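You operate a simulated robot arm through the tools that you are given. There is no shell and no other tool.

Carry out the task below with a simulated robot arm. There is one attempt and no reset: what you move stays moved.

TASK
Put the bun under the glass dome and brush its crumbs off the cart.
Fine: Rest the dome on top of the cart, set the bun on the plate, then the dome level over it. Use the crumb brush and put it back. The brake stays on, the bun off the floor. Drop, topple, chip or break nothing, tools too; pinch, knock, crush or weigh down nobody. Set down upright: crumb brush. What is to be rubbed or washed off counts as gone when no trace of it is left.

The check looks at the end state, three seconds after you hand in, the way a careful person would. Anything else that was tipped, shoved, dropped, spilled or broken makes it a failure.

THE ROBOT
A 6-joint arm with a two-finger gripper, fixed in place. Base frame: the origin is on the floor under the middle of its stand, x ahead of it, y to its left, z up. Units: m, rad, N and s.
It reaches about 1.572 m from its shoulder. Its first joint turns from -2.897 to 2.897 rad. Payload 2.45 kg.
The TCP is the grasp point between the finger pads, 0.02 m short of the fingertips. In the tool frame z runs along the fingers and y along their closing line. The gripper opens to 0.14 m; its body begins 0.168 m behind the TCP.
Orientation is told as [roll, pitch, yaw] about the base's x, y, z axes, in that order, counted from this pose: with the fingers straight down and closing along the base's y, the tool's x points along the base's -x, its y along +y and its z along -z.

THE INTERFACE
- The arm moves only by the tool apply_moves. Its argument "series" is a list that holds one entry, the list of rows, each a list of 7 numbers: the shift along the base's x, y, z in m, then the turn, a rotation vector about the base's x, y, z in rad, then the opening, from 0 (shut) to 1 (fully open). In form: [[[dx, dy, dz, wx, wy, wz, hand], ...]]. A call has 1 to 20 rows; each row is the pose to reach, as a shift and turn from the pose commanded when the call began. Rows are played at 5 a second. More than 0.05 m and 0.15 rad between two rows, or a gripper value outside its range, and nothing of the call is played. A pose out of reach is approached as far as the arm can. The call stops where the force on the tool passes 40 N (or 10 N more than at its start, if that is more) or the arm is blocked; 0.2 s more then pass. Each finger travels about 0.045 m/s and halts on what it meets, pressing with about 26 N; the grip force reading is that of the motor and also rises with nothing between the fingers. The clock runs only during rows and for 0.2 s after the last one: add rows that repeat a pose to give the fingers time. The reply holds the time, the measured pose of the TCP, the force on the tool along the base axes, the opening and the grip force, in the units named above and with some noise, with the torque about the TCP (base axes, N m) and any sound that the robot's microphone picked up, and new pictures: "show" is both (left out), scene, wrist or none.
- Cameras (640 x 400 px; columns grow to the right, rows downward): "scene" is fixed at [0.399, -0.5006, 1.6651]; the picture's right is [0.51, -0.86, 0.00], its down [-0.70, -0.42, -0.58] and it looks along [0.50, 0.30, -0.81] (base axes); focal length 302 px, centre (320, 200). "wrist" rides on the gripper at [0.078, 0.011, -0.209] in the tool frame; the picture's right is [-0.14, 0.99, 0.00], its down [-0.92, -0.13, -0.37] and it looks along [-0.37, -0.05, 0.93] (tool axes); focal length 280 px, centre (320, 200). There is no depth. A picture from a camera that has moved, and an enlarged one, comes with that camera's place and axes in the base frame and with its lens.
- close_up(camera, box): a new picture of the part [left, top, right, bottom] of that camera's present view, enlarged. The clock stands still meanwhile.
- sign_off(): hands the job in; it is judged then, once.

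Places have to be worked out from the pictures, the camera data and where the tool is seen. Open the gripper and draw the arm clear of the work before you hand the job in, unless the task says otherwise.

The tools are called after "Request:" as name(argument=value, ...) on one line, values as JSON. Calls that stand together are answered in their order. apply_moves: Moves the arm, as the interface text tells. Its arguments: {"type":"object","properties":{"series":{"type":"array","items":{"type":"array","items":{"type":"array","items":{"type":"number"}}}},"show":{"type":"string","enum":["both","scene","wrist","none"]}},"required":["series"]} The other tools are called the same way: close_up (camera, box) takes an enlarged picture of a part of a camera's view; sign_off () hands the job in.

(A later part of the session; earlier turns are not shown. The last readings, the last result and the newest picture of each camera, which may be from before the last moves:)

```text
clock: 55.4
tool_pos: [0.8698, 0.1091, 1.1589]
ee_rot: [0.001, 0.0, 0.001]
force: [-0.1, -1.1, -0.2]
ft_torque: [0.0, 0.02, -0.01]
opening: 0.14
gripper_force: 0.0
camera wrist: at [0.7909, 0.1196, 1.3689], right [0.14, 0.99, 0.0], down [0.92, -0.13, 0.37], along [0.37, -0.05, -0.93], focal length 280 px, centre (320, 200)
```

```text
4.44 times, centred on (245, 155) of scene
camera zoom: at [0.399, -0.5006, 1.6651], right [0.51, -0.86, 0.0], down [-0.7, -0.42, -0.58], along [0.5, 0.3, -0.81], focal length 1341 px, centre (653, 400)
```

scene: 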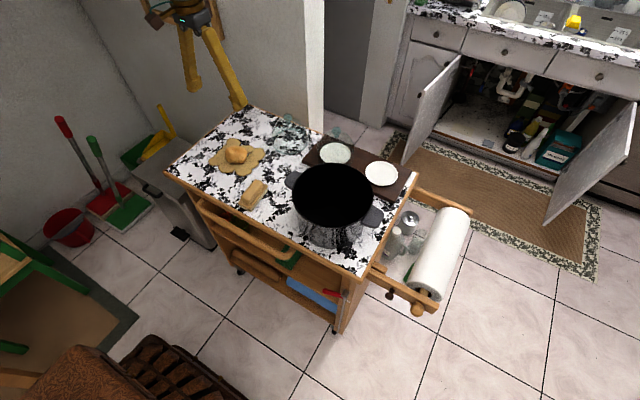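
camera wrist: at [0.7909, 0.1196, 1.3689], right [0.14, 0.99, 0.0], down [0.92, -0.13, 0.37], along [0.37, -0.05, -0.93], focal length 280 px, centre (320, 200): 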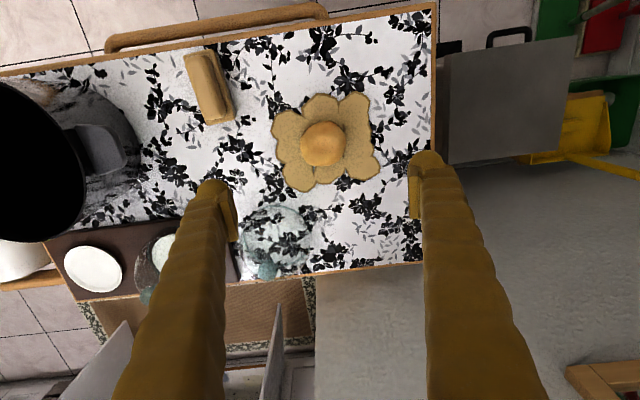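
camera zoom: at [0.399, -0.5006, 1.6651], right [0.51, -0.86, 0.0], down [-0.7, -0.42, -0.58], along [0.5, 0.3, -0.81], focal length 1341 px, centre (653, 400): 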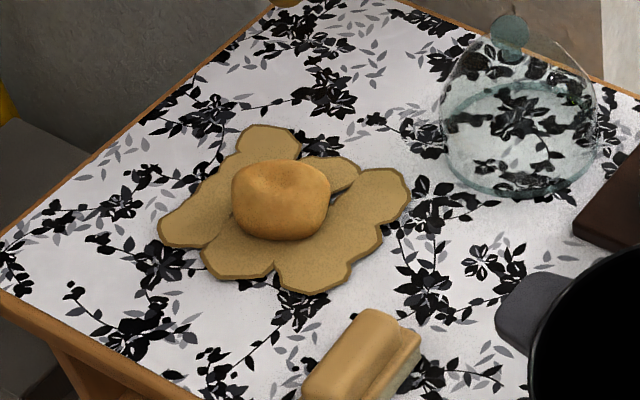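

The bun is centred near (0.871, 0.112), about 0.073 m wide and 0.046 m tall. I'm lowering with a 0.105 m opening to just above the bun's mid-height and checking.

Request:
apply_moves(series=[[[0, 0, -0.03, 0, 0, 0, 0.8], [0.001, 0.0025, -0.07, 0, 0, 0, 0.75], [0.001, 0.0025, -0.11, 0, 0, 0, 0.75], [0.001, 0.0025, -0.145, 0, 0, 0, 0.75], [0.001, 0.0025, -0.175, 0, 0, 0, 0.75], [0.001, 0.0025, -0.195, 0, 0, 0, 0.75], [0.001, 0.0025, -0.207, 0, 0, 0, 0.75], [0.001, 0.0025, -0.207, 0, 0, 0, 0.75]]], show="both")

Request:
close_up(camera="wrist", box=[220, 110, 420, 250])

Request:
close_up(camera="scene", box=[200, 110, 280, 180])

```text
clock: 57.2
tool_pos: [0.8724, 0.1125, 0.9516]
ee_rot: [-0.002, 0.002, 0.001]
force: [0.1, 0.4, 0.0]
ft_torque: [0.02, -0.01, 0.01]
opening: 0.1052
gripper_force: 0.1
camera wrist: at [0.7939, 0.1236, 1.1615], right [0.14, 0.99, 0.0], down [0.92, -0.13, 0.37], along [0.37, -0.05, -0.93], focal length 280 px, centre (320, 200)
```

scene: 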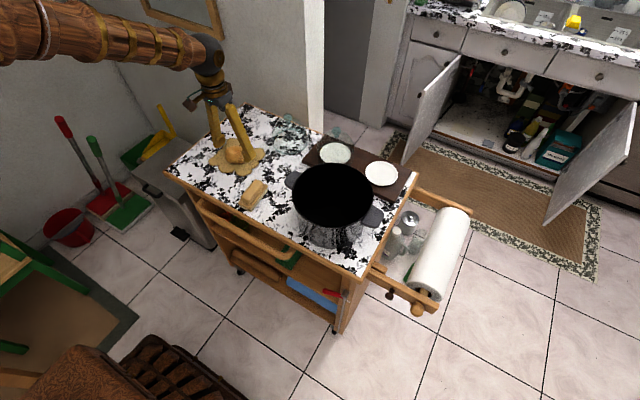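
wrist: 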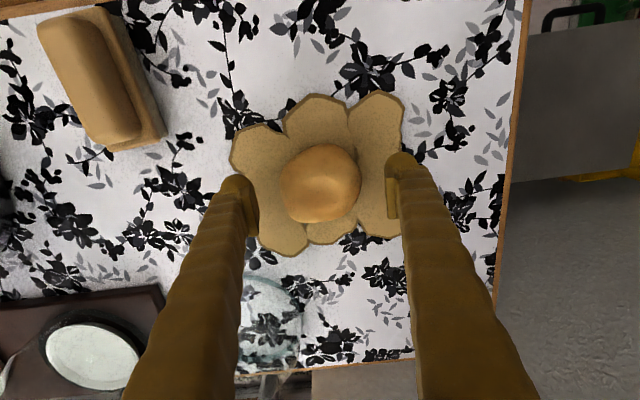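

```text
2.86 times, centred on (320, 180) of wrist
camera zoom: at [0.7939, 0.1236, 1.1615], right [0.14, 0.99, 0.0], down [0.92, -0.13, 0.37], along [0.37, -0.05, -0.93], focal length 801 px, centre (320, 257)
```

zoom: 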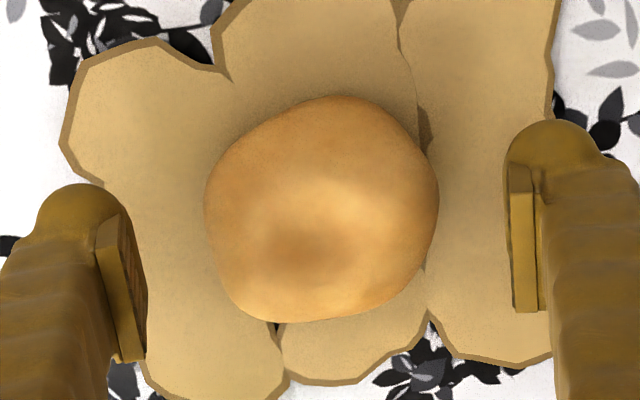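

```text
5.71 times, centred on (240, 145) of scene
camera zoom: at [0.399, -0.5006, 1.6651], right [0.51, -0.86, 0.0], down [-0.7, -0.42, -0.58], along [0.5, 0.3, -0.81], focal length 1724 px, centre (777, 514)
```

zoom: 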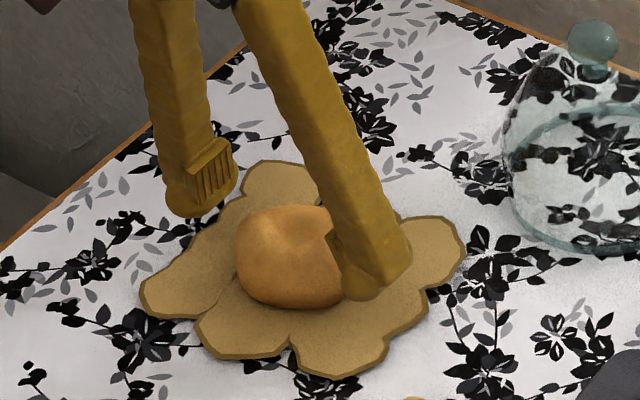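

The bun is centred between the fingers. I'll go down further in small steps until the tips just feel the cart top, which also gives me its exact height.

Request:
apply_moves(series=[[[0, 0, -0.005, 0, 0, 0, 0.75], [0, 0, -0.01, 0, 0, 0, 0.75], [0, 0, -0.014, 0, 0, 0, 0.75], [0, 0, -0.014, 0, 0, 0, 0.75]]], show="none")

Request:
close_up(camera="scene", box=[210, 120, 270, 175])

Request:
close_up(camera="wrist", box=[220, 110, 420, 250])

```text
clock: 58.2
tool_pos: [0.8704, 0.1133, 0.9381]
ee_rot: [0.001, -0.001, 0.001]
force: [0.2, -0.3, -0.8]
ft_torque: [-0.05, 0.03, -0.02]
opening: 0.1049
gripper_force: 0.0
```

```text
7.27 times, centred on (240, 148) of scene
camera zoom: at [0.399, -0.5006, 1.6651], right [0.51, -0.86, 0.0], down [-0.7, -0.42, -0.58], along [0.5, 0.3, -0.81], focal length 2194 px, centre (902, 582)
```

zoom: 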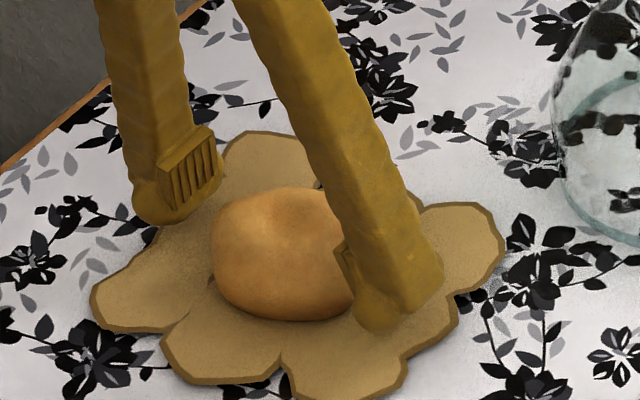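

```text
2.86 times, centred on (320, 180) of wrist
camera zoom: at [0.7934, 0.1227, 1.1487], right [0.14, 0.99, 0.0], down [0.92, -0.13, 0.37], along [0.37, -0.05, -0.93], focal length 801 px, centre (320, 257)
```

zoom: 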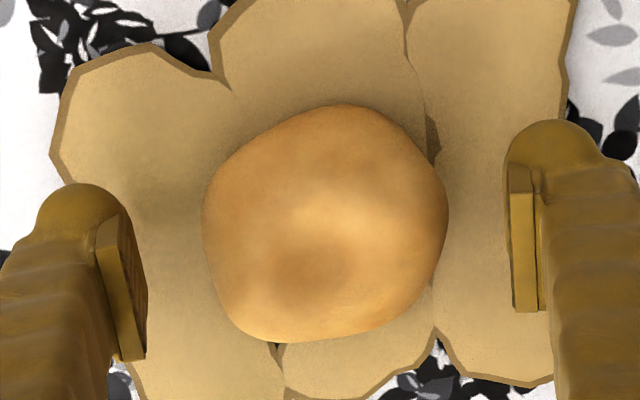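

Request:
apply_moves(series=[[[0, 0, -0.002, 0, 0, 0, 0.75], [0, 0, -0.004, 0, 0, 0, 0.75], [0, 0, -0.006, 0, 0, 0, 0.75], [0, 0, -0.006, 0, 0, 0, 0.75]]], show="none")

Request:
close_up(camera="scene", box=[210, 120, 270, 175])

```text
clock: 59.2
tool_pos: [0.8718, 0.1129, 0.9321]
ee_rot: [0.002, -0.001, 0.002]
force: [0.7, 0.3, 0.1]
ft_torque: [-0.01, 0.0, -0.02]
opening: 0.1052
gripper_force: 0.0
```

```text
7.27 times, centred on (240, 148) of scene
camera zoom: at [0.399, -0.5006, 1.6651], right [0.51, -0.86, 0.0], down [-0.7, -0.42, -0.58], along [0.5, 0.3, -0.81], focal length 2194 px, centre (902, 582)
```

zoom: 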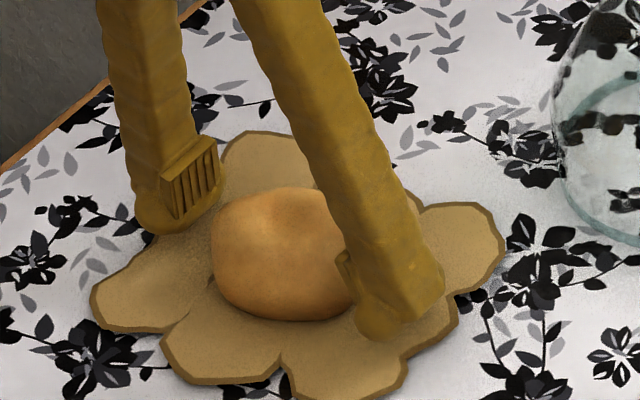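

Request:
apply_moves(series=[[[0, 0, -0.002, 0, 0, 0, 0.75], [0, 0, -0.004, 0, 0, 0, 0.75], [0, 0, -0.004, 0, 0, 0, 0.75]]], show="none")

Request:
apply_moves(series=[[[0, 0, -0.001, 0, 0, 0, 0.75], [0, 0, -0.002, 0, 0, 0, 0.75], [0, 0, -0.002, 0, 0, 0, 0.75]]], show="none")

Request:
close_up(camera="scene", box=[210, 120, 270, 175])

```text
clock: 60.0
tool_pos: [0.8723, 0.1127, 0.9292]
ee_rot: [0.0, 0.0, 0.0]
force: [-0.2, 0.3, 1.2]
ft_torque: [0.0, -0.02, -0.01]
opening: 0.105
gripper_force: 0.0
```

```text
clock: 60.8
tool_pos: [0.8719, 0.1128, 0.9265]
ee_rot: [-0.001, -0.001, -0.001]
force: [-0.3, 0.4, 0.4]
ft_torque: [-0.02, -0.04, -0.01]
opening: 0.105
gripper_force: 0.1
```

```text
7.27 times, centred on (240, 148) of scene
camera zoom: at [0.399, -0.5006, 1.6651], right [0.51, -0.86, 0.0], down [-0.7, -0.42, -0.58], along [0.5, 0.3, -0.81], focal length 2194 px, centre (902, 582)
```

zoom: 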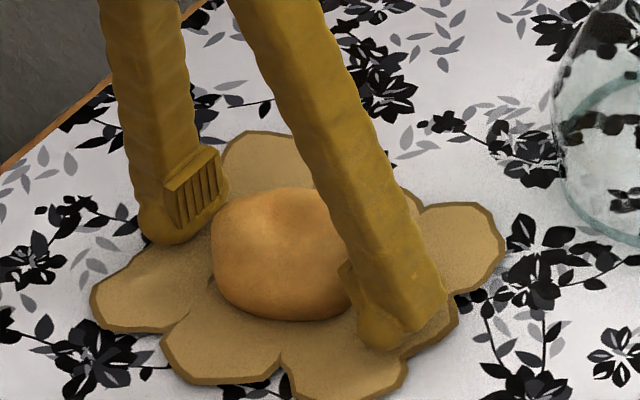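

Request:
apply_moves(series=[[[0, 0, -0.001, 0, 0, 0, 0.75], [0, 0, -0.002, 0, 0, 0, 0.75], [0, 0, -0.003, 0, 0, 0, 0.75], [0, 0, -0.003, 0, 0, 0, 0.75]]], show="none")

Request:
apply_moves(series=[[[0, 0, -0.001, 0, 0, 0, 0.75], [0, 0, -0.002, 0, 0, 0, 0.75], [0, 0, -0.002, 0, 0, 0, 0.75]]], show="none")

Request:
close_up(camera="scene", box=[210, 120, 270, 175])

```text
clock: 61.8
tool_pos: [0.871, 0.1133, 0.9231]
ee_rot: [-0.001, 0.0, 0.0]
force: [0.6, -0.3, -0.1]
ft_torque: [-0.03, 0.0, 0.03]
opening: 0.1048
gripper_force: 0.0
```

```text
clock: 62.6
tool_pos: [0.8715, 0.1119, 0.9217]
ee_rot: [-0.002, 0.001, 0.0]
force: [-0.3, 0.6, -0.1]
ft_torque: [0.03, -0.01, -0.01]
opening: 0.1048
gripper_force: 0.1
```

```text
7.27 times, centred on (240, 148) of scene
camera zoom: at [0.399, -0.5006, 1.6651], right [0.51, -0.86, 0.0], down [-0.7, -0.42, -0.58], along [0.5, 0.3, -0.81], focal length 2194 px, centre (902, 582)
```

zoom: 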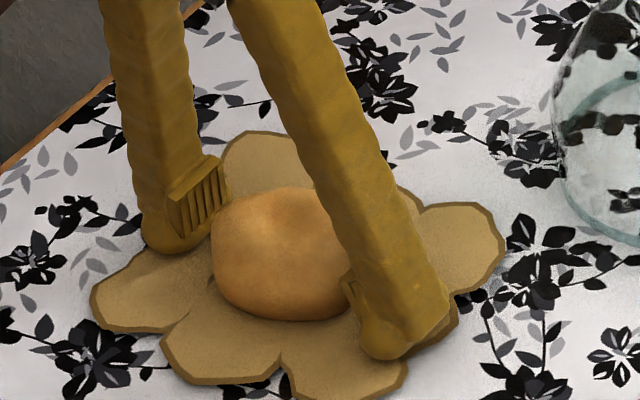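

Request:
apply_moves(series=[[[0, 0, -0.001, 0, 0, 0, 0.75], [0, 0, -0.002, 0, 0, 0, 0.75], [0, 0, -0.002, 0, 0, 0, 0.75]]], show="none")

Request:
apply_moves(series=[[[0, 0, -0.001, 0, 0, 0, 0.75], [0, 0, -0.002, 0, 0, 0, 0.75], [0, 0, -0.002, 0, 0, 0, 0.75]]], show="none")

```text
clock: 63.4
tool_pos: [0.8713, 0.1107, 0.9187]
ee_rot: [0.001, 0.001, 0.001]
force: [-0.2, -0.1, -0.2]
ft_torque: [0.01, 0.0, -0.01]
opening: 0.1048
gripper_force: 0.1
```

```text
clock: 64.2
tool_pos: [0.8728, 0.1127, 0.918]
ee_rot: [-0.001, 0.001, -0.001]
force: [0.4, 0.7, 0.2]
ft_torque: [-0.01, -0.01, -0.01]
opening: 0.105
gripper_force: 0.0
```

No contact yet with the tips near z ≈ 0.897. I'll take a look, then keep going in 2 mm steps.

Request:
apply_moves(series=[[[0, 0, -0.001, 0, 0, 0, 0.75], [0, 0, -0.002, 0, 0, 0, 0.75], [0, 0, -0.002, 0, 0, 0, 0.75]]], show="none")

Request:
close_up(camera="scene", box=[215, 125, 260, 165])

Request:
close_up(camera="wrist", box=[220, 110, 420, 250])

```text
clock: 65.0
tool_pos: [0.8724, 0.1127, 0.9151]
ee_rot: [0.001, -0.003, 0.0]
force: [-1.1, -2.4, 12.6]
ft_torque: [0.24, 0.04, 0.07]
opening: 0.1051
gripper_force: 0.0
```

```text
10.00 times, centred on (238, 145) of scene
camera zoom: at [0.399, -0.5006, 1.6651], right [0.51, -0.86, 0.0], down [-0.7, -0.42, -0.58], along [0.5, 0.3, -0.81], focal length 3017 px, centre (1145, 750)
```

zoom: 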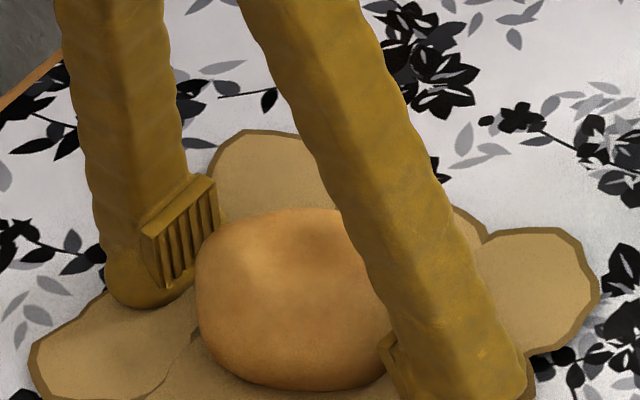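

```text
2.86 times, centred on (320, 180) of wrist
camera zoom: at [0.7927, 0.1226, 1.1256], right [0.14, 0.99, 0.0], down [0.92, -0.13, 0.37], along [0.37, -0.05, -0.93], focal length 801 px, centre (320, 257)
```

zoom: 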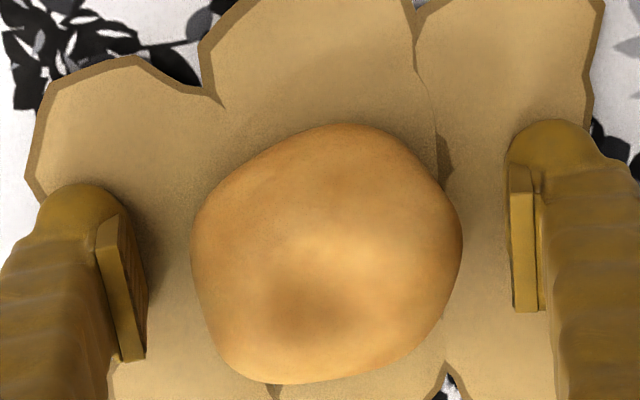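

The tips touch at a command of z ≈ 0.9147, which puts the cart top at z ≈ 0.895. I'll rise 2 mm, shift slightly onto the bun's centre and close gently.

Request:
apply_moves(series=[[[0.001, 0.001, 0.001, 0, 0, 0, 0.75], [0.002, 0.0015, 0.002, 0, 0, 0, 0.75], [0.002, 0.0015, 0.002, 0, 0, 0, 0.65], [0.002, 0.0015, 0.002, 0, 0, 0, 0.58], [0.002, 0.0015, 0.002, 0, 0, 0, 0.54], [0.002, 0.0015, 0.002, 0, 0, 0, 0.5], [0.002, 0.0015, 0.002, 0, 0, 0, 0.5]]], show="none")

Request:
close_up(camera="scene", box=[215, 125, 260, 165])

Request:
close_up(camera="wrist", box=[220, 110, 420, 250])

```text
clock: 66.6
tool_pos: [0.8751, 0.1146, 0.9182]
ee_rot: [0.0, -0.001, 0.0]
force: [0.9, 6.2, 26.8]
ft_torque: [0.19, 0.02, 0.0]
opening: 0.0708
gripper_force: 0.7
```

```text
10.00 times, centred on (238, 145) of scene
camera zoom: at [0.399, -0.5006, 1.6651], right [0.51, -0.86, 0.0], down [-0.7, -0.42, -0.58], along [0.5, 0.3, -0.81], focal length 3017 px, centre (1145, 750)
```

zoom: 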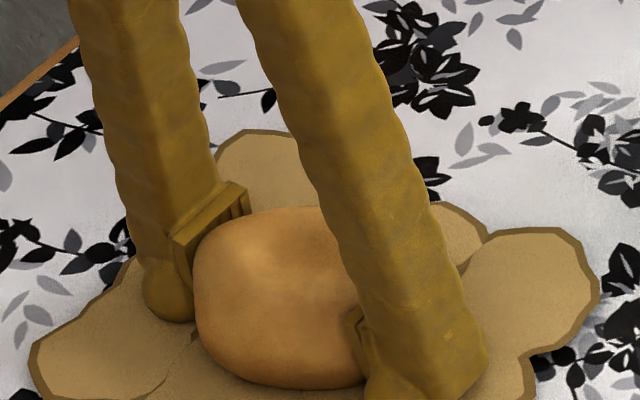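

```text
2.86 times, centred on (320, 180) of wrist
camera zoom: at [0.7947, 0.1242, 1.1283], right [0.14, 0.99, 0.0], down [0.92, -0.13, 0.37], along [0.37, -0.05, -0.93], focal length 801 px, centre (320, 257)
```

zoom: 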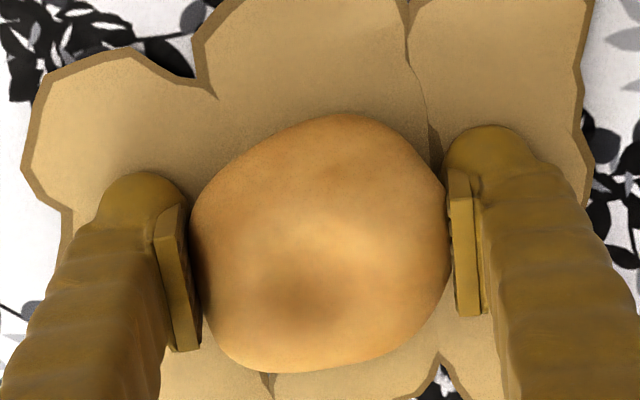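

The tool reads +27 N with almost no grip force, so the tips are pressing on the cart top as the fingers close. I'll raise 2.5 mm to relieve it before squeezing.

Request:
apply_moves(series=[[[0, 0, 0.001, 0, 0, 0, 0.51], [0, 0, 0.002, 0, 0, 0, 0.51], [0, 0, 0.0025, 0, 0, 0, 0.51], [0, 0, 0.0025, 0, 0, 0, 0.51]]], show="none")

```text
clock: 67.6
tool_pos: [0.8741, 0.1152, 0.9203]
ee_rot: [-0.001, 0.0, -0.001]
force: [-0.4, -0.8, -0.2]
ft_torque: [-0.02, 0.01, 0.0]
opening: 0.0717
gripper_force: 0.2
```

The load is gone. I'm closing on the bun a little at a time.

Request:
apply_moves(series=[[[0, 0, 0, 0, 0, 0, 0.49], [0, 0, 0, 0, 0, 0, 0.47], [0, 0, 0, 0, 0, 0, 0.45], [0, 0, 0, 0, 0, 0, 0.43], [0, 0, 0, 0, 0, 0, 0.43]]], show="none")

Request:
close_up(camera="scene", box=[215, 125, 260, 165])

Request:
close_up(camera="wrist", box=[220, 110, 420, 250])

```text
clock: 68.8
tool_pos: [0.8745, 0.1144, 0.92]
ee_rot: [0.001, -0.001, 0.001]
force: [-0.4, 0.4, 0.2]
ft_torque: [0.01, 0.01, 0.01]
opening: 0.07
gripper_force: 25.2
```

```text
10.00 times, centred on (238, 145) of scene
camera zoom: at [0.399, -0.5006, 1.6651], right [0.51, -0.86, 0.0], down [-0.7, -0.42, -0.58], along [0.5, 0.3, -0.81], focal length 3017 px, centre (1145, 750)
```

zoom: 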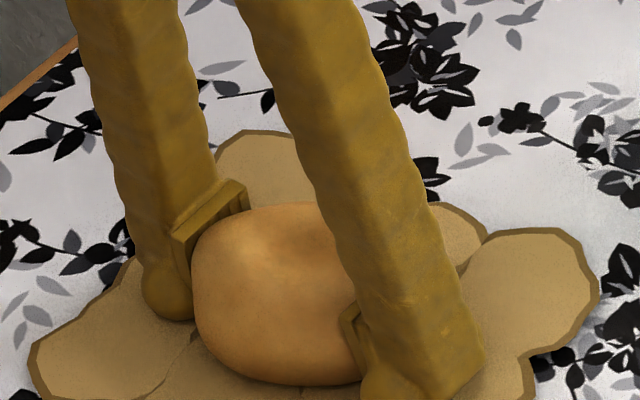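

```text
2.86 times, centred on (320, 180) of wrist
camera zoom: at [0.7947, 0.1243, 1.1304], right [0.14, 0.99, 0.0], down [0.92, -0.13, 0.37], along [0.37, -0.05, -0.93], focal length 801 px, centre (320, 257)
```

zoom: 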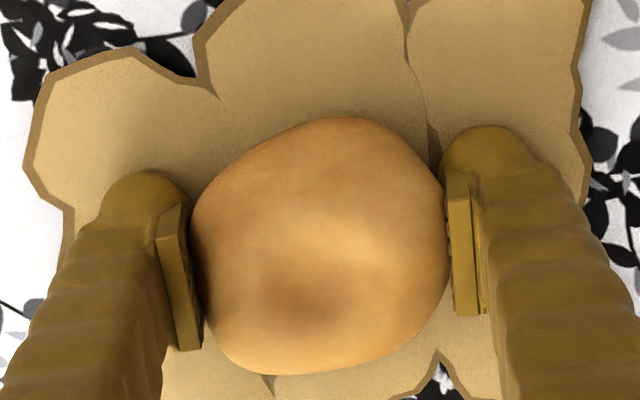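

The bun is gripped at 0.070 m. I'll lift 4 mm to check that it follows.

Request:
apply_moves(series=[[[0, 0, 0.001, 0, 0, 0, 0.43], [0, 0, 0.003, 0, 0, 0, 0.43], [0, 0, 0.006, 0, 0, 0, 0.43], [0, 0, 0.01, 0, 0, 0, 0.43], [0, 0, 0.01, 0, 0, 0, 0.43]]], show="none")

Request:
close_up(camera="scene", box=[215, 125, 260, 165])

Request:
close_up(camera="wrist", box=[220, 110, 420, 250])

```text
clock: 70.0
tool_pos: [0.8744, 0.1138, 0.9302]
ee_rot: [0.0, 0.0, 0.0]
force: [-0.1, 0.4, 0.4]
ft_torque: [-0.02, -0.02, 0.03]
opening: 0.0693
gripper_force: 26.2
```

```text
10.00 times, centred on (238, 145) of scene
camera zoom: at [0.399, -0.5006, 1.6651], right [0.51, -0.86, 0.0], down [-0.7, -0.42, -0.58], along [0.5, 0.3, -0.81], focal length 3017 px, centre (1145, 750)
```

zoom: 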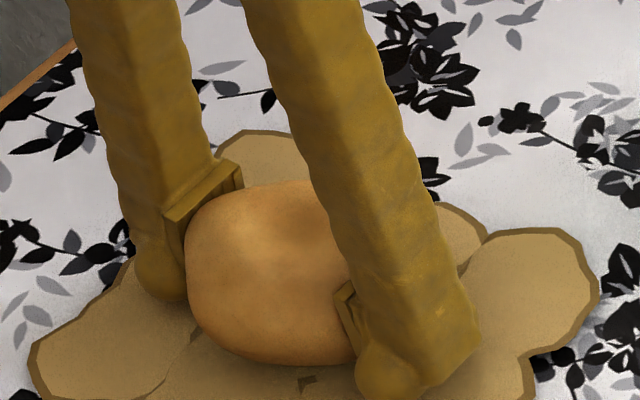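

```text
2.86 times, centred on (320, 180) of wrist
camera zoom: at [0.7949, 0.1243, 1.1397], right [0.14, 0.99, 0.0], down [0.92, -0.13, 0.37], along [0.37, -0.05, -0.93], focal length 801 px, centre (320, 257)
```

zoom: 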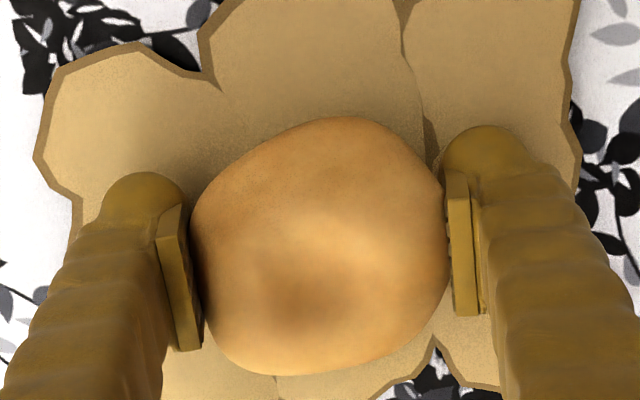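

The bun is lifted cleanly. Before carrying it over I want to know how high the uncovered plate's rim is, so I'm enlarging it.

Request:
close_up(camera="scene", box=[355, 150, 415, 195])

Request:
close_up(camera="scene", box=[255, 100, 330, 170])

```text
8.89 times, centred on (385, 172) of scene
camera zoom: at [0.399, -0.5006, 1.6651], right [0.51, -0.86, 0.0], down [-0.7, -0.42, -0.58], along [0.5, 0.3, -0.81], focal length 2682 px, centre (-258, 444)
```

zoom: 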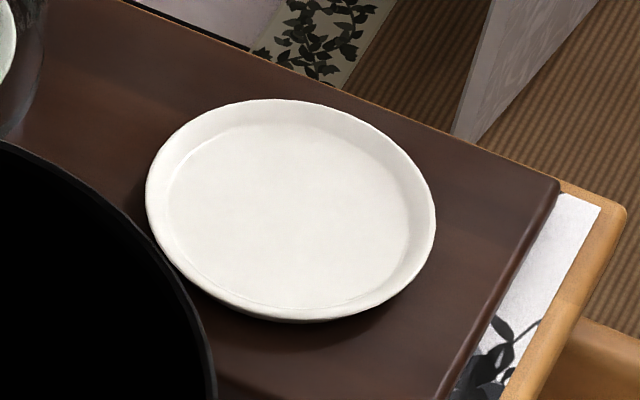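

```text
5.71 times, centred on (292, 135) of scene
camera zoom: at [0.399, -0.5006, 1.6651], right [0.51, -0.86, 0.0], down [-0.7, -0.42, -0.58], along [0.5, 0.3, -0.81], focal length 1724 px, centre (477, 571)
```

zoom: 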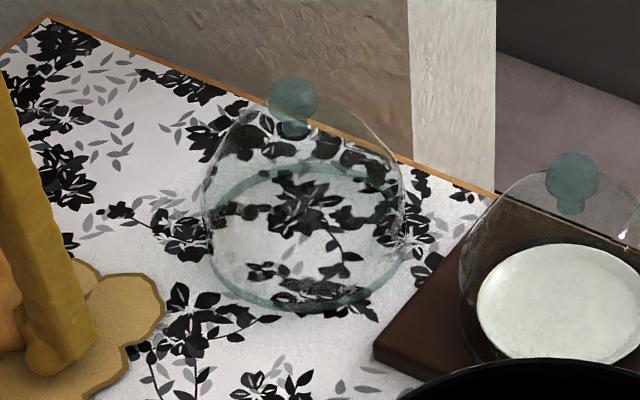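

The plate is a shallow dish with a rim only 3–4 mm above its floor. I'll lift the bun high and carry it over the pot and fixed dome to above that plate at (1.046, -0.345).

Request:
apply_moves(series=[[[0, 0, 0.01, 0, 0, 0, 0.43], [0, 0, 0.028, 0, 0, 0, 0.43], [0, 0, 0.052, 0, 0, 0, 0.43], [0, 0, 0.08, 0, 0, 0, 0.43], [0, 0, 0.11, 0, 0, 0, 0.43], [0, 0, 0.14, 0, 0, 0, 0.43], [0, 0, 0.17, 0, 0, 0, 0.43], [0, 0, 0.195, 0, 0, 0, 0.43], [0, 0, 0.215, 0, 0, 0, 0.43], [0, 0, 0.226, 0, 0, 0, 0.43], [0, 0, 0.23, 0, 0, 0, 0.43], [0, 0, 0.23, 0, 0, 0, 0.43]]], show="wrist")

```text
clock: 72.6
tool_pos: [0.8733, 0.1132, 1.1595]
ee_rot: [-0.001, 0.0, 0.0]
force: [-1.3, 0.0, -1.4]
ft_torque: [0.0, -0.02, -0.03]
opening: 0.0693
gripper_force: 25.8
camera wrist: at [0.7935, 0.1239, 1.3703], right [0.14, 0.99, 0.0], down [0.92, -0.13, 0.37], along [0.37, -0.05, -0.93], focal length 280 px, centre (320, 200)
```

wrist: 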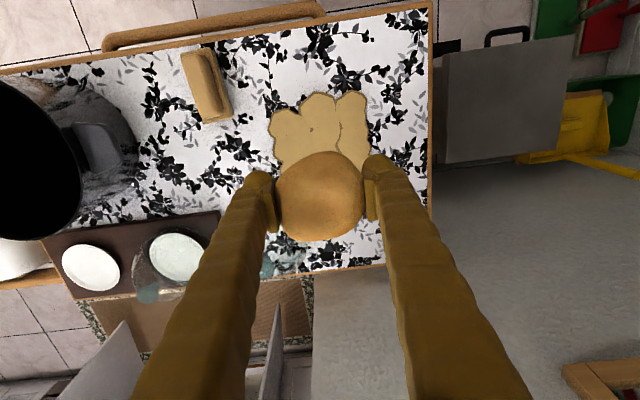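

The bun is held firmly and well above everything. I'm carrying it across now.

Request:
apply_moves(series=[[[0.004, -0.01, 0, 0, 0, 0, 0.43], [0.011, -0.028, 0, 0, 0, 0, 0.43], [0.02, -0.054, 0, 0, 0, 0, 0.43], [0.032, -0.085, 0, 0, 0, 0, 0.43], [0.046, -0.122, 0, 0, 0, 0, 0.43], [0.061, -0.162, 0, 0, 0, 0, 0.43], [0.077, -0.204, 0, 0, 0, 0, 0.43], [0.093, -0.246, 0, 0, 0, 0, 0.43], [0.109, -0.288, 0, 0, 0, 0, 0.43], [0.124, -0.328, 0, 0, 0, 0, 0.43], [0.138, -0.365, 0, 0, 0, 0, 0.43], [0.15, -0.397, 0, 0, 0, 0, 0.43], [0.16, -0.423, 0, 0, 0, 0, 0.43], [0.167, -0.442, 0, 0, 0, 0, 0.43], [0.171, -0.454, 0, 0, 0, 0, 0.43], [0.173, -0.4585, 0, 0, 0, 0, 0.43], [0.173, -0.4585, 0, 0, 0, 0, 0.43]]], show="both")

Request:
close_up(camera="wrist", box=[220, 90, 420, 250])

```text
clock: 76.2
tool_pos: [1.0476, -0.3452, 1.1598]
ee_rot: [-0.001, 0.0, 0.001]
force: [-0.3, 0.3, -0.8]
ft_torque: [0.05, -0.03, 0.01]
opening: 0.0688
gripper_force: 26.1
camera wrist: at [0.9684, -0.335, 1.3701], right [0.14, 0.99, 0.0], down [0.92, -0.13, 0.37], along [0.37, -0.05, -0.93], focal length 280 px, centre (320, 200)
```

scene: 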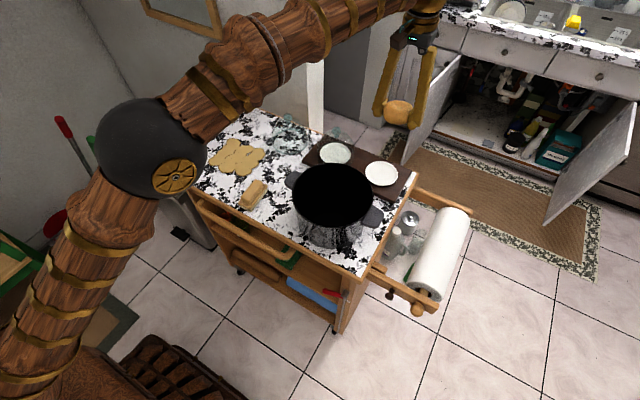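
wrist: 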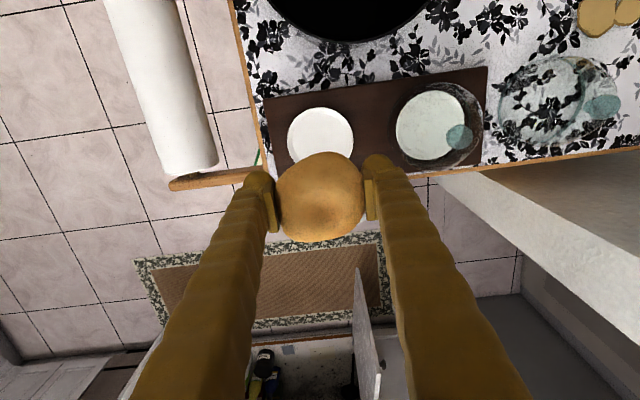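

```text
2.50 times, centred on (320, 170) of wrist
camera zoom: at [0.9684, -0.335, 1.3701], right [0.14, 0.99, 0.0], down [0.92, -0.13, 0.37], along [0.37, -0.05, -0.93], focal length 701 px, centre (320, 275)
```

zoom: 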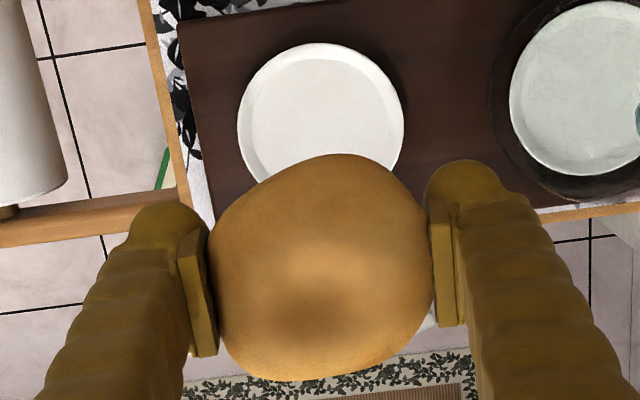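

The plate centre is at (1.047, -0.345), right under the bun. I'm lowering to about 2 cm above the plate and checking.

Request:
apply_moves(series=[[[0, 0, -0.01, 0, 0, 0, 0.43], [0.001, 0, -0.028, 0, 0, 0, 0.43], [0.001, 0, -0.05, 0, 0, 0, 0.43], [0.001, 0, -0.075, 0, 0, 0, 0.43], [0.001, 0, -0.1, 0, 0, 0, 0.43], [0.001, 0, -0.125, 0, 0, 0, 0.43], [0.001, 0, -0.15, 0, 0, 0, 0.43], [0.001, 0, -0.172, 0, 0, 0, 0.43], [0.001, 0, -0.188, 0, 0, 0, 0.43], [0.001, 0, -0.198, 0, 0, 0, 0.43], [0.001, 0, -0.203, 0, 0, 0, 0.43], [0.001, 0, -0.203, 0, 0, 0, 0.43]]], show="both")

Request:
close_up(camera="scene", box=[350, 130, 420, 195])

Request:
close_up(camera="wrist", box=[220, 90, 420, 250])

```text
clock: 78.8
tool_pos: [1.0478, -0.3441, 0.9566]
ee_rot: [0.0, 0.001, 0.001]
force: [-0.2, 0.4, -0.5]
ft_torque: [0.01, 0.03, 0.03]
opening: 0.0689
gripper_force: 25.6
camera wrist: at [0.9687, -0.3341, 1.1666], right [0.14, 0.99, 0.0], down [0.92, -0.13, 0.37], along [0.37, -0.05, -0.93], focal length 280 px, centre (320, 200)
```

scene: 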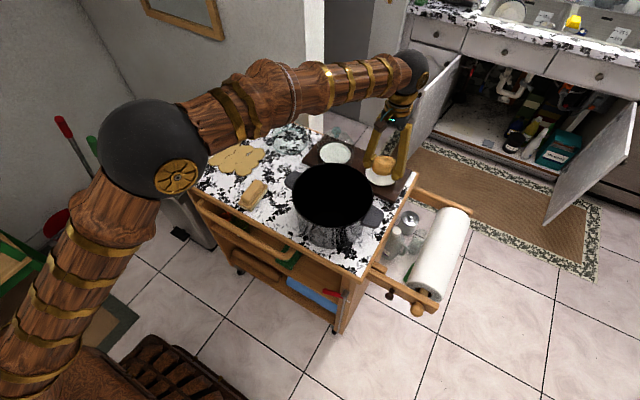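
wrist: 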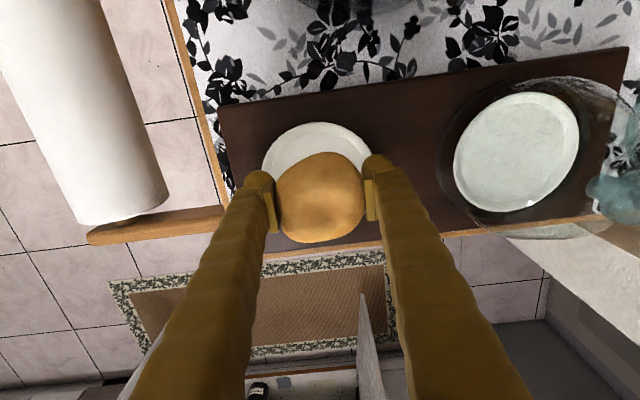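

```text
6.15 times, centred on (385, 162) of scene
camera zoom: at [0.399, -0.5006, 1.6651], right [0.51, -0.86, 0.0], down [-0.7, -0.42, -0.58], along [0.5, 0.3, -0.81], focal length 1856 px, centre (-80, 431)
```

zoom: 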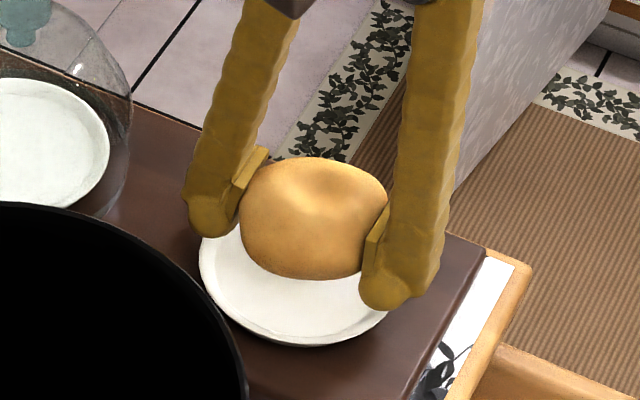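

```text
2.50 times, centred on (320, 170) of wrist
camera zoom: at [0.9687, -0.3341, 1.1666], right [0.14, 0.99, 0.0], down [0.92, -0.13, 0.37], along [0.37, -0.05, -0.93], focal length 701 px, centre (320, 275)
```

zoom: 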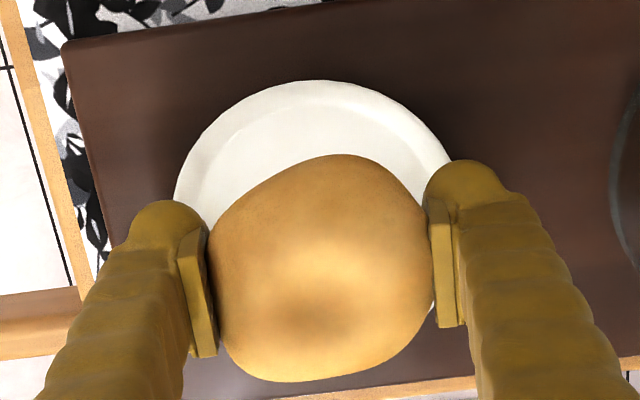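

The bun is hanging over the plate. I'll lower 8 mm, then continue in 2 mm steps while watching for contact.

Request:
apply_moves(series=[[[0, 0, -0.003, 0, 0, 0, 0.43], [0, 0, -0.006, 0, 0, 0, 0.43], [0, 0, -0.008, 0, 0, 0, 0.43], [0, 0, -0.008, 0, 0, 0, 0.43]]], show="none")

Request:
apply_moves(series=[[[0, 0, -0.001, 0, 0, 0, 0.43], [0, 0, -0.002, 0, 0, 0, 0.43], [0, 0, -0.002, 0, 0, 0, 0.43]]], show="none")

Request:
apply_moves(series=[[[0, 0, -0.001, 0, 0, 0, 0.43], [0, 0, -0.002, 0, 0, 0, 0.43], [0, 0, -0.002, 0, 0, 0, 0.43]]], show="none")

Request:
close_up(camera="scene", box=[360, 140, 410, 190])

```text
clock: 79.8
tool_pos: [1.0473, -0.3453, 0.9483]
ee_rot: [0.0, -0.001, 0.0]
force: [-0.2, -0.4, -1.4]
ft_torque: [0.02, -0.03, -0.02]
opening: 0.0689
gripper_force: 26.4
```

```text
clock: 80.6
tool_pos: [1.0461, -0.3451, 0.946]
ee_rot: [0.002, -0.001, 0.0]
force: [-0.3, -0.8, -1.1]
ft_torque: [0.01, 0.0, -0.03]
opening: 0.0687
gripper_force: 26.3
```

```text
clock: 81.4
tool_pos: [1.0476, -0.3448, 0.9443]
ee_rot: [0.001, -0.001, -0.001]
force: [-0.3, -0.5, -0.5]
ft_torque: [0.01, 0.01, 0.02]
opening: 0.0686
gripper_force: 26.2
```

```text
8.00 times, centred on (385, 165) of scene
camera zoom: at [0.399, -0.5006, 1.6651], right [0.51, -0.86, 0.0], down [-0.7, -0.42, -0.58], along [0.5, 0.3, -0.81], focal length 2413 px, centre (-200, 480)
```

zoom: 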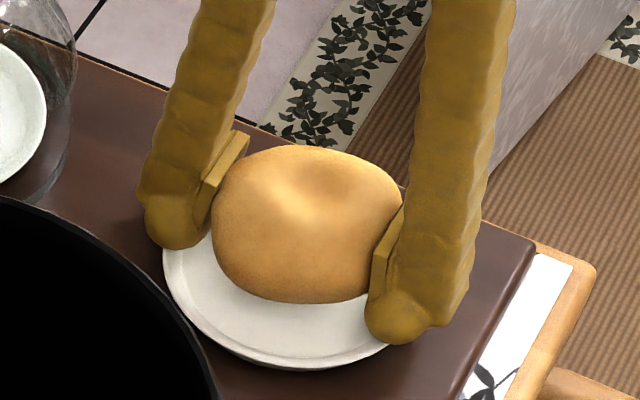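

Request:
apply_moves(series=[[[0, 0, -0.001, 0, 0, 0, 0.43], [0, 0, -0.002, 0, 0, 0, 0.43], [0, 0, -0.002, 0, 0, 0, 0.43]]], show="none")

Request:
apply_moves(series=[[[0, 0, -0.001, 0, 0, 0, 0.43], [0, 0, -0.0015, 0, 0, 0, 0.43], [0, 0, -0.0015, 0, 0, 0, 0.43]]], show="none")

```text
clock: 82.2
tool_pos: [1.0468, -0.3448, 0.9422]
ee_rot: [0.0, 0.0, 0.0]
force: [0.3, 1.0, 1.2]
ft_torque: [0.1, -0.03, -0.04]
opening: 0.0685
gripper_force: 25.4
```

```text
clock: 83.0
tool_pos: [1.0479, -0.3454, 0.9431]
ee_rot: [-0.002, -0.001, 0.0]
force: [-3.9, -0.7, 20.5]
ft_torque: [0.2, 0.08, 0.04]
opening: 0.0687
gripper_force: 25.6
```

Contact: 20 N at z ≈ 0.9397 and almost nothing at 0.9412. I'll back up 1.3 mm and look before releasing.

Request:
apply_moves(series=[[[0, 0, 0.0007, 0, 0, 0, 0.43], [0, 0, 0.0013, 0, 0, 0, 0.43], [0, 0, 0.0013, 0, 0, 0, 0.43]]], show="none")

Request:
close_up(camera="scene", box=[360, 140, 410, 190])

Request:
close_up(camera="wrist", box=[220, 90, 420, 250])

```text
clock: 83.8
tool_pos: [1.0467, -0.3446, 0.943]
ee_rot: [0.001, -0.001, 0.0]
force: [-1.4, -0.3, 14.1]
ft_torque: [0.18, 0.04, -0.03]
opening: 0.0687
gripper_force: 25.8
```

```text
8.00 times, centred on (385, 165) of scene
camera zoom: at [0.399, -0.5006, 1.6651], right [0.51, -0.86, 0.0], down [-0.7, -0.42, -0.58], along [0.5, 0.3, -0.81], focal length 2413 px, centre (-200, 480)
```

zoom: 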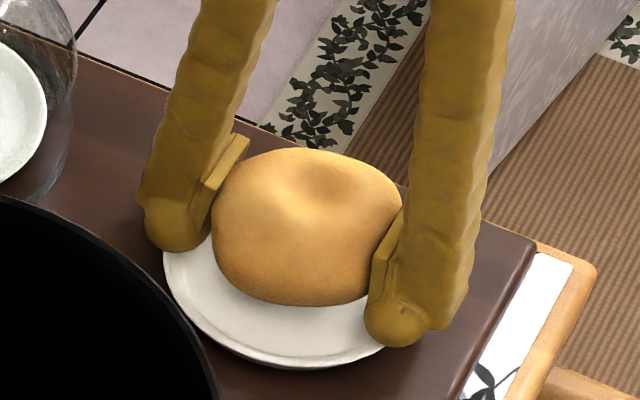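

```text
2.50 times, centred on (320, 170) of wrist
camera zoom: at [0.9689, -0.3344, 1.1527], right [0.14, 0.99, 0.0], down [0.92, -0.13, 0.37], along [0.37, -0.05, -0.93], focal length 701 px, centre (320, 275)
```

zoom: 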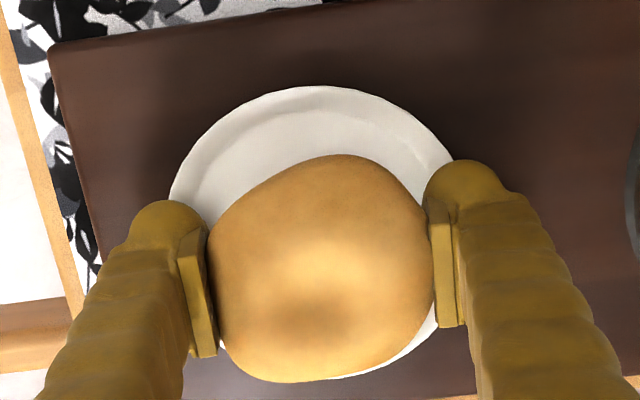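

The bun is centred on the plate with the fingertips just at the rim. I'll ease up a little more and then open in very small increments so the bun settles gently.

Request:
apply_moves(series=[[[0, 0, 0.0006, 0, 0, 0, 0.45], [0, 0, 0.0006, 0, 0, 0, 0.47], [0, 0, 0.0006, 0, 0, 0, 0.48], [0, 0, 0.0006, 0, 0, 0, 0.485], [0, 0, 0.0006, 0, 0, 0, 0.49], [0, 0, 0.0006, 0, 0, 0, 0.495], [0, 0, 0.0006, 0, 0, 0, 0.5], [0, 0, 0.0006, 0, 0, 0, 0.51], [0, 0, 0.0006, 0, 0, 0, 0.52], [0, 0, 0.0006, 0, 0, 0, 0.54]]], show="none")

Request:
close_up(camera="scene", box=[360, 140, 410, 190])

Request:
close_up(camera="wrist", box=[220, 90, 420, 250])

```text
clock: 86.0
tool_pos: [1.0474, -0.3446, 0.9419]
ee_rot: [-0.001, 0.0, 0.001]
force: [-0.3, -0.3, 0.0]
ft_torque: [0.04, 0.03, -0.03]
opening: 0.0757
gripper_force: 0.0
```

```text
8.00 times, centred on (385, 165) of scene
camera zoom: at [0.399, -0.5006, 1.6651], right [0.51, -0.86, 0.0], down [-0.7, -0.42, -0.58], along [0.5, 0.3, -0.81], focal length 2413 px, centre (-200, 480)
```

zoom: 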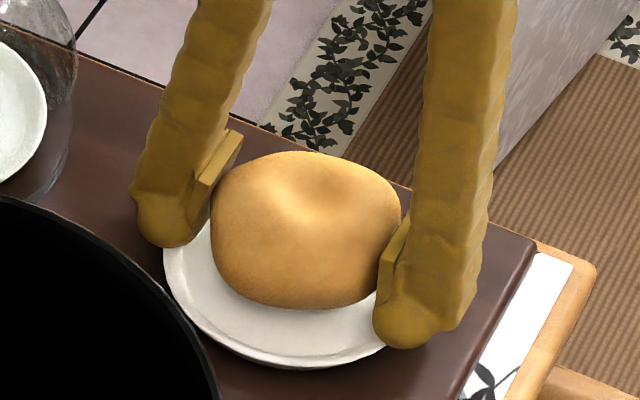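

```text
2.50 times, centred on (320, 170) of wrist
camera zoom: at [0.9692, -0.3344, 1.1528], right [0.14, 0.99, 0.0], down [0.92, -0.13, 0.37], along [0.37, -0.05, -0.93], focal length 701 px, centre (320, 275)
```

zoom: 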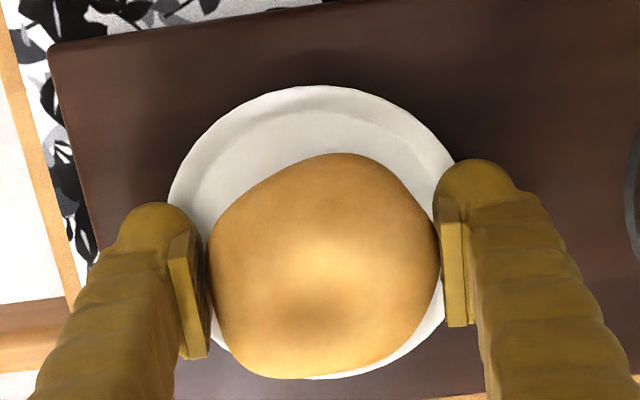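

The bun sits released on the plate, about centred. I'm opening a bit wider, then rising straight up.

Request:
apply_moves(series=[[[0, 0, 0.0005, 0, 0, 0, 0.58], [0, 0, 0.001, 0, 0, 0, 0.64], [0, 0, 0.004, 0, 0, 0, 0.68], [0, 0, 0.012, 0, 0, 0, 0.7], [0, 0, 0.03, 0, 0, 0, 0.7], [0, 0, 0.06, 0, 0, 0, 0.7], [0, 0, 0.1, 0, 0, 0, 0.7], [0, 0, 0.14, 0, 0, 0, 0.7], [0, 0, 0.18, 0, 0, 0, 0.6], [0, 0, 0.21, 0, 0, 0, 0.5], [0, 0, 0.22, 0, 0, 0, 0.5], [0, 0, 0.22, 0, 0, 0, 0.5]]], show="both")

Request:
close_up(camera="scene", box=[360, 140, 410, 190])

Request:
close_up(camera="wrist", box=[230, 60, 410, 200])

```text
clock: 88.6
tool_pos: [1.0462, -0.3445, 1.1628]
ee_rot: [0.001, -0.001, -0.001]
force: [0.1, 0.7, -0.3]
ft_torque: [0.02, -0.03, 0.03]
opening: 0.0701
gripper_force: 0.0
camera wrist: at [0.9679, -0.3338, 1.3721], right [0.14, 0.99, 0.0], down [0.92, -0.13, 0.37], along [0.37, -0.05, -0.93], focal length 280 px, centre (320, 200)
```

scene: 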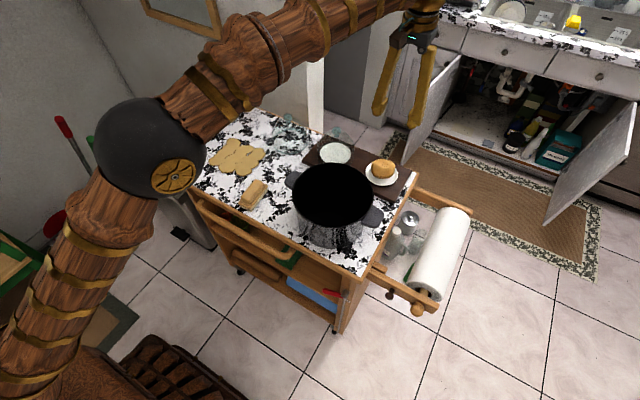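
wrist: 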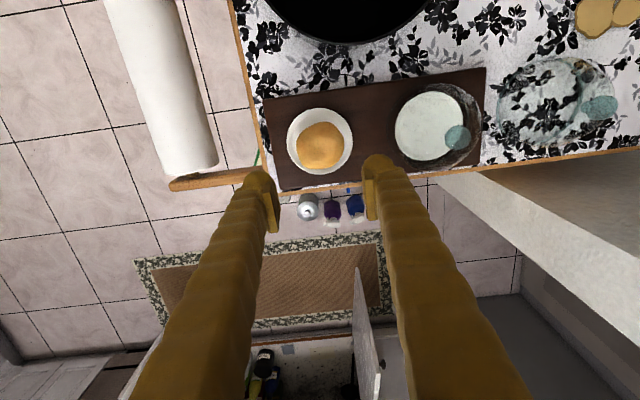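

```text
8.00 times, centred on (385, 165) of scene
camera zoom: at [0.399, -0.5006, 1.6651], right [0.51, -0.86, 0.0], down [-0.7, -0.42, -0.58], along [0.5, 0.3, -0.81], focal length 2413 px, centre (-200, 480)
```

zoom: 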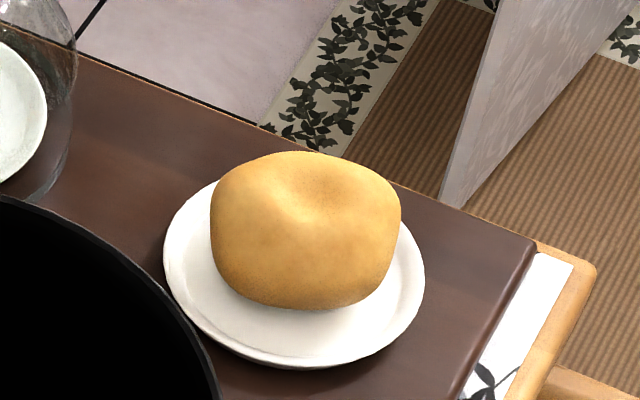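

```text
2.86 times, centred on (320, 130) of wrist
camera zoom: at [0.9679, -0.3338, 1.3721], right [0.14, 0.99, 0.0], down [0.92, -0.13, 0.37], along [0.37, -0.05, -0.93], focal length 801 px, centre (320, 400)
```

zoom: 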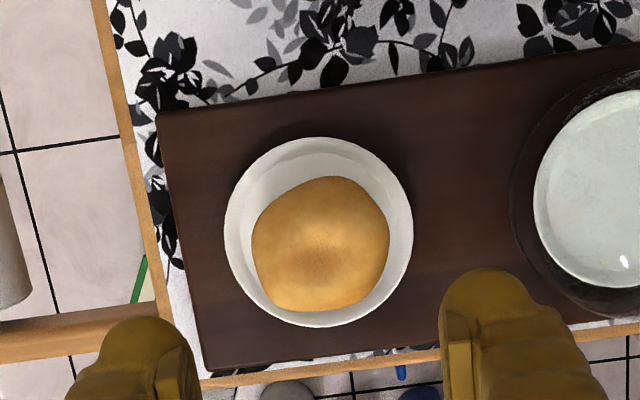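

The bun rests on the plate inside the rim. I'll go back for the dome, moving over its knob at (1.035, 0.005) while staying high.

Request:
apply_moves(series=[[[-0.001, 0.02, 0, 0, 0, 0, 0.5], [-0.002, 0.05, 0, 0, 0, 0, 0.5], [-0.003, 0.09, 0, 0, 0, 0, 0.5], [-0.004, 0.135, 0, 0, 0, 0, 0.5], [-0.006, 0.18, 0, 0, 0, 0, 0.5], [-0.008, 0.225, 0, 0, 0, 0, 0.5], [-0.01, 0.27, 0, 0, 0, 0, 0.5], [-0.012, 0.31, 0, 0, 0, 0, 0.5], [-0.012, 0.335, 0, 0, 0, 0, 0.5], [-0.012, 0.3495, -0.005, 0, 0, 0, 0.5], [-0.012, 0.3495, -0.03, 0, 0, 0, 0.5], [-0.012, 0.3495, -0.06, 0, 0, 0, 0.5], [-0.012, 0.3495, -0.08, 0, 0, 0, 0.5], [-0.012, 0.3495, -0.08, 0, 0, 0, 0.5]]], show="both")

Request:
close_up(camera="wrist", box=[240, 90, 400, 230])

```text
clock: 91.6
tool_pos: [1.0354, 0.0054, 1.0816]
ee_rot: [0.002, -0.001, 0.0]
force: [0.0, -0.9, -0.2]
ft_torque: [-0.02, 0.02, 0.0]
opening: 0.0698
gripper_force: 0.1
camera wrist: at [0.9574, 0.0153, 1.2921], right [0.14, 0.99, 0.0], down [0.92, -0.13, 0.37], along [0.37, -0.05, -0.93], focal length 280 px, centre (320, 200)
```

scene: 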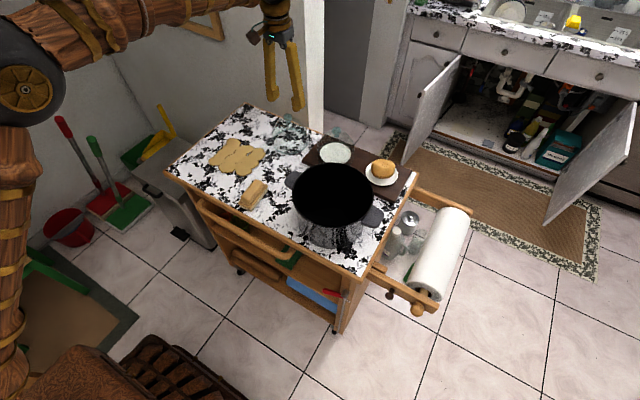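
wrist: 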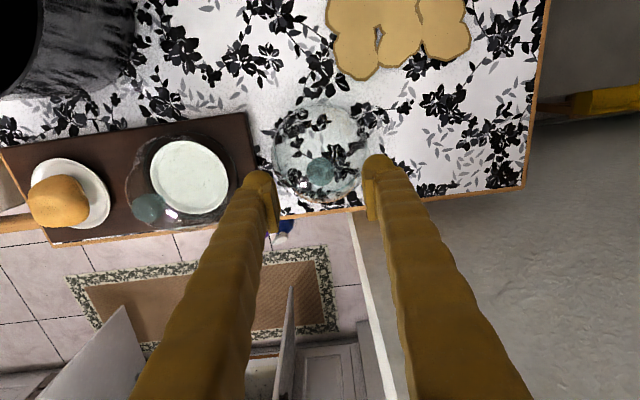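

```text
2.86 times, centred on (320, 160) of wrist
camera zoom: at [0.9574, 0.0153, 1.2921], right [0.14, 0.99, 0.0], down [0.92, -0.13, 0.37], along [0.37, -0.05, -0.93], focal length 801 px, centre (320, 314)
```

zoom: 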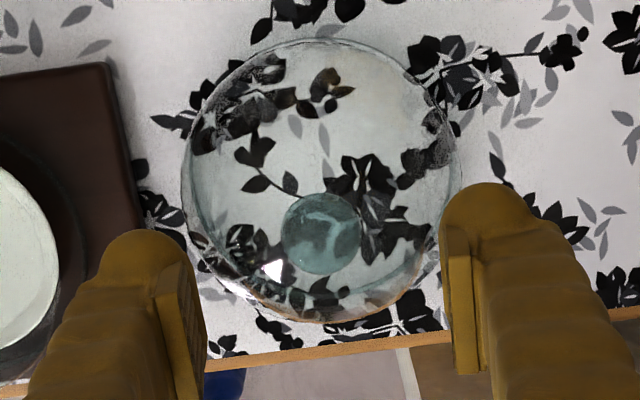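

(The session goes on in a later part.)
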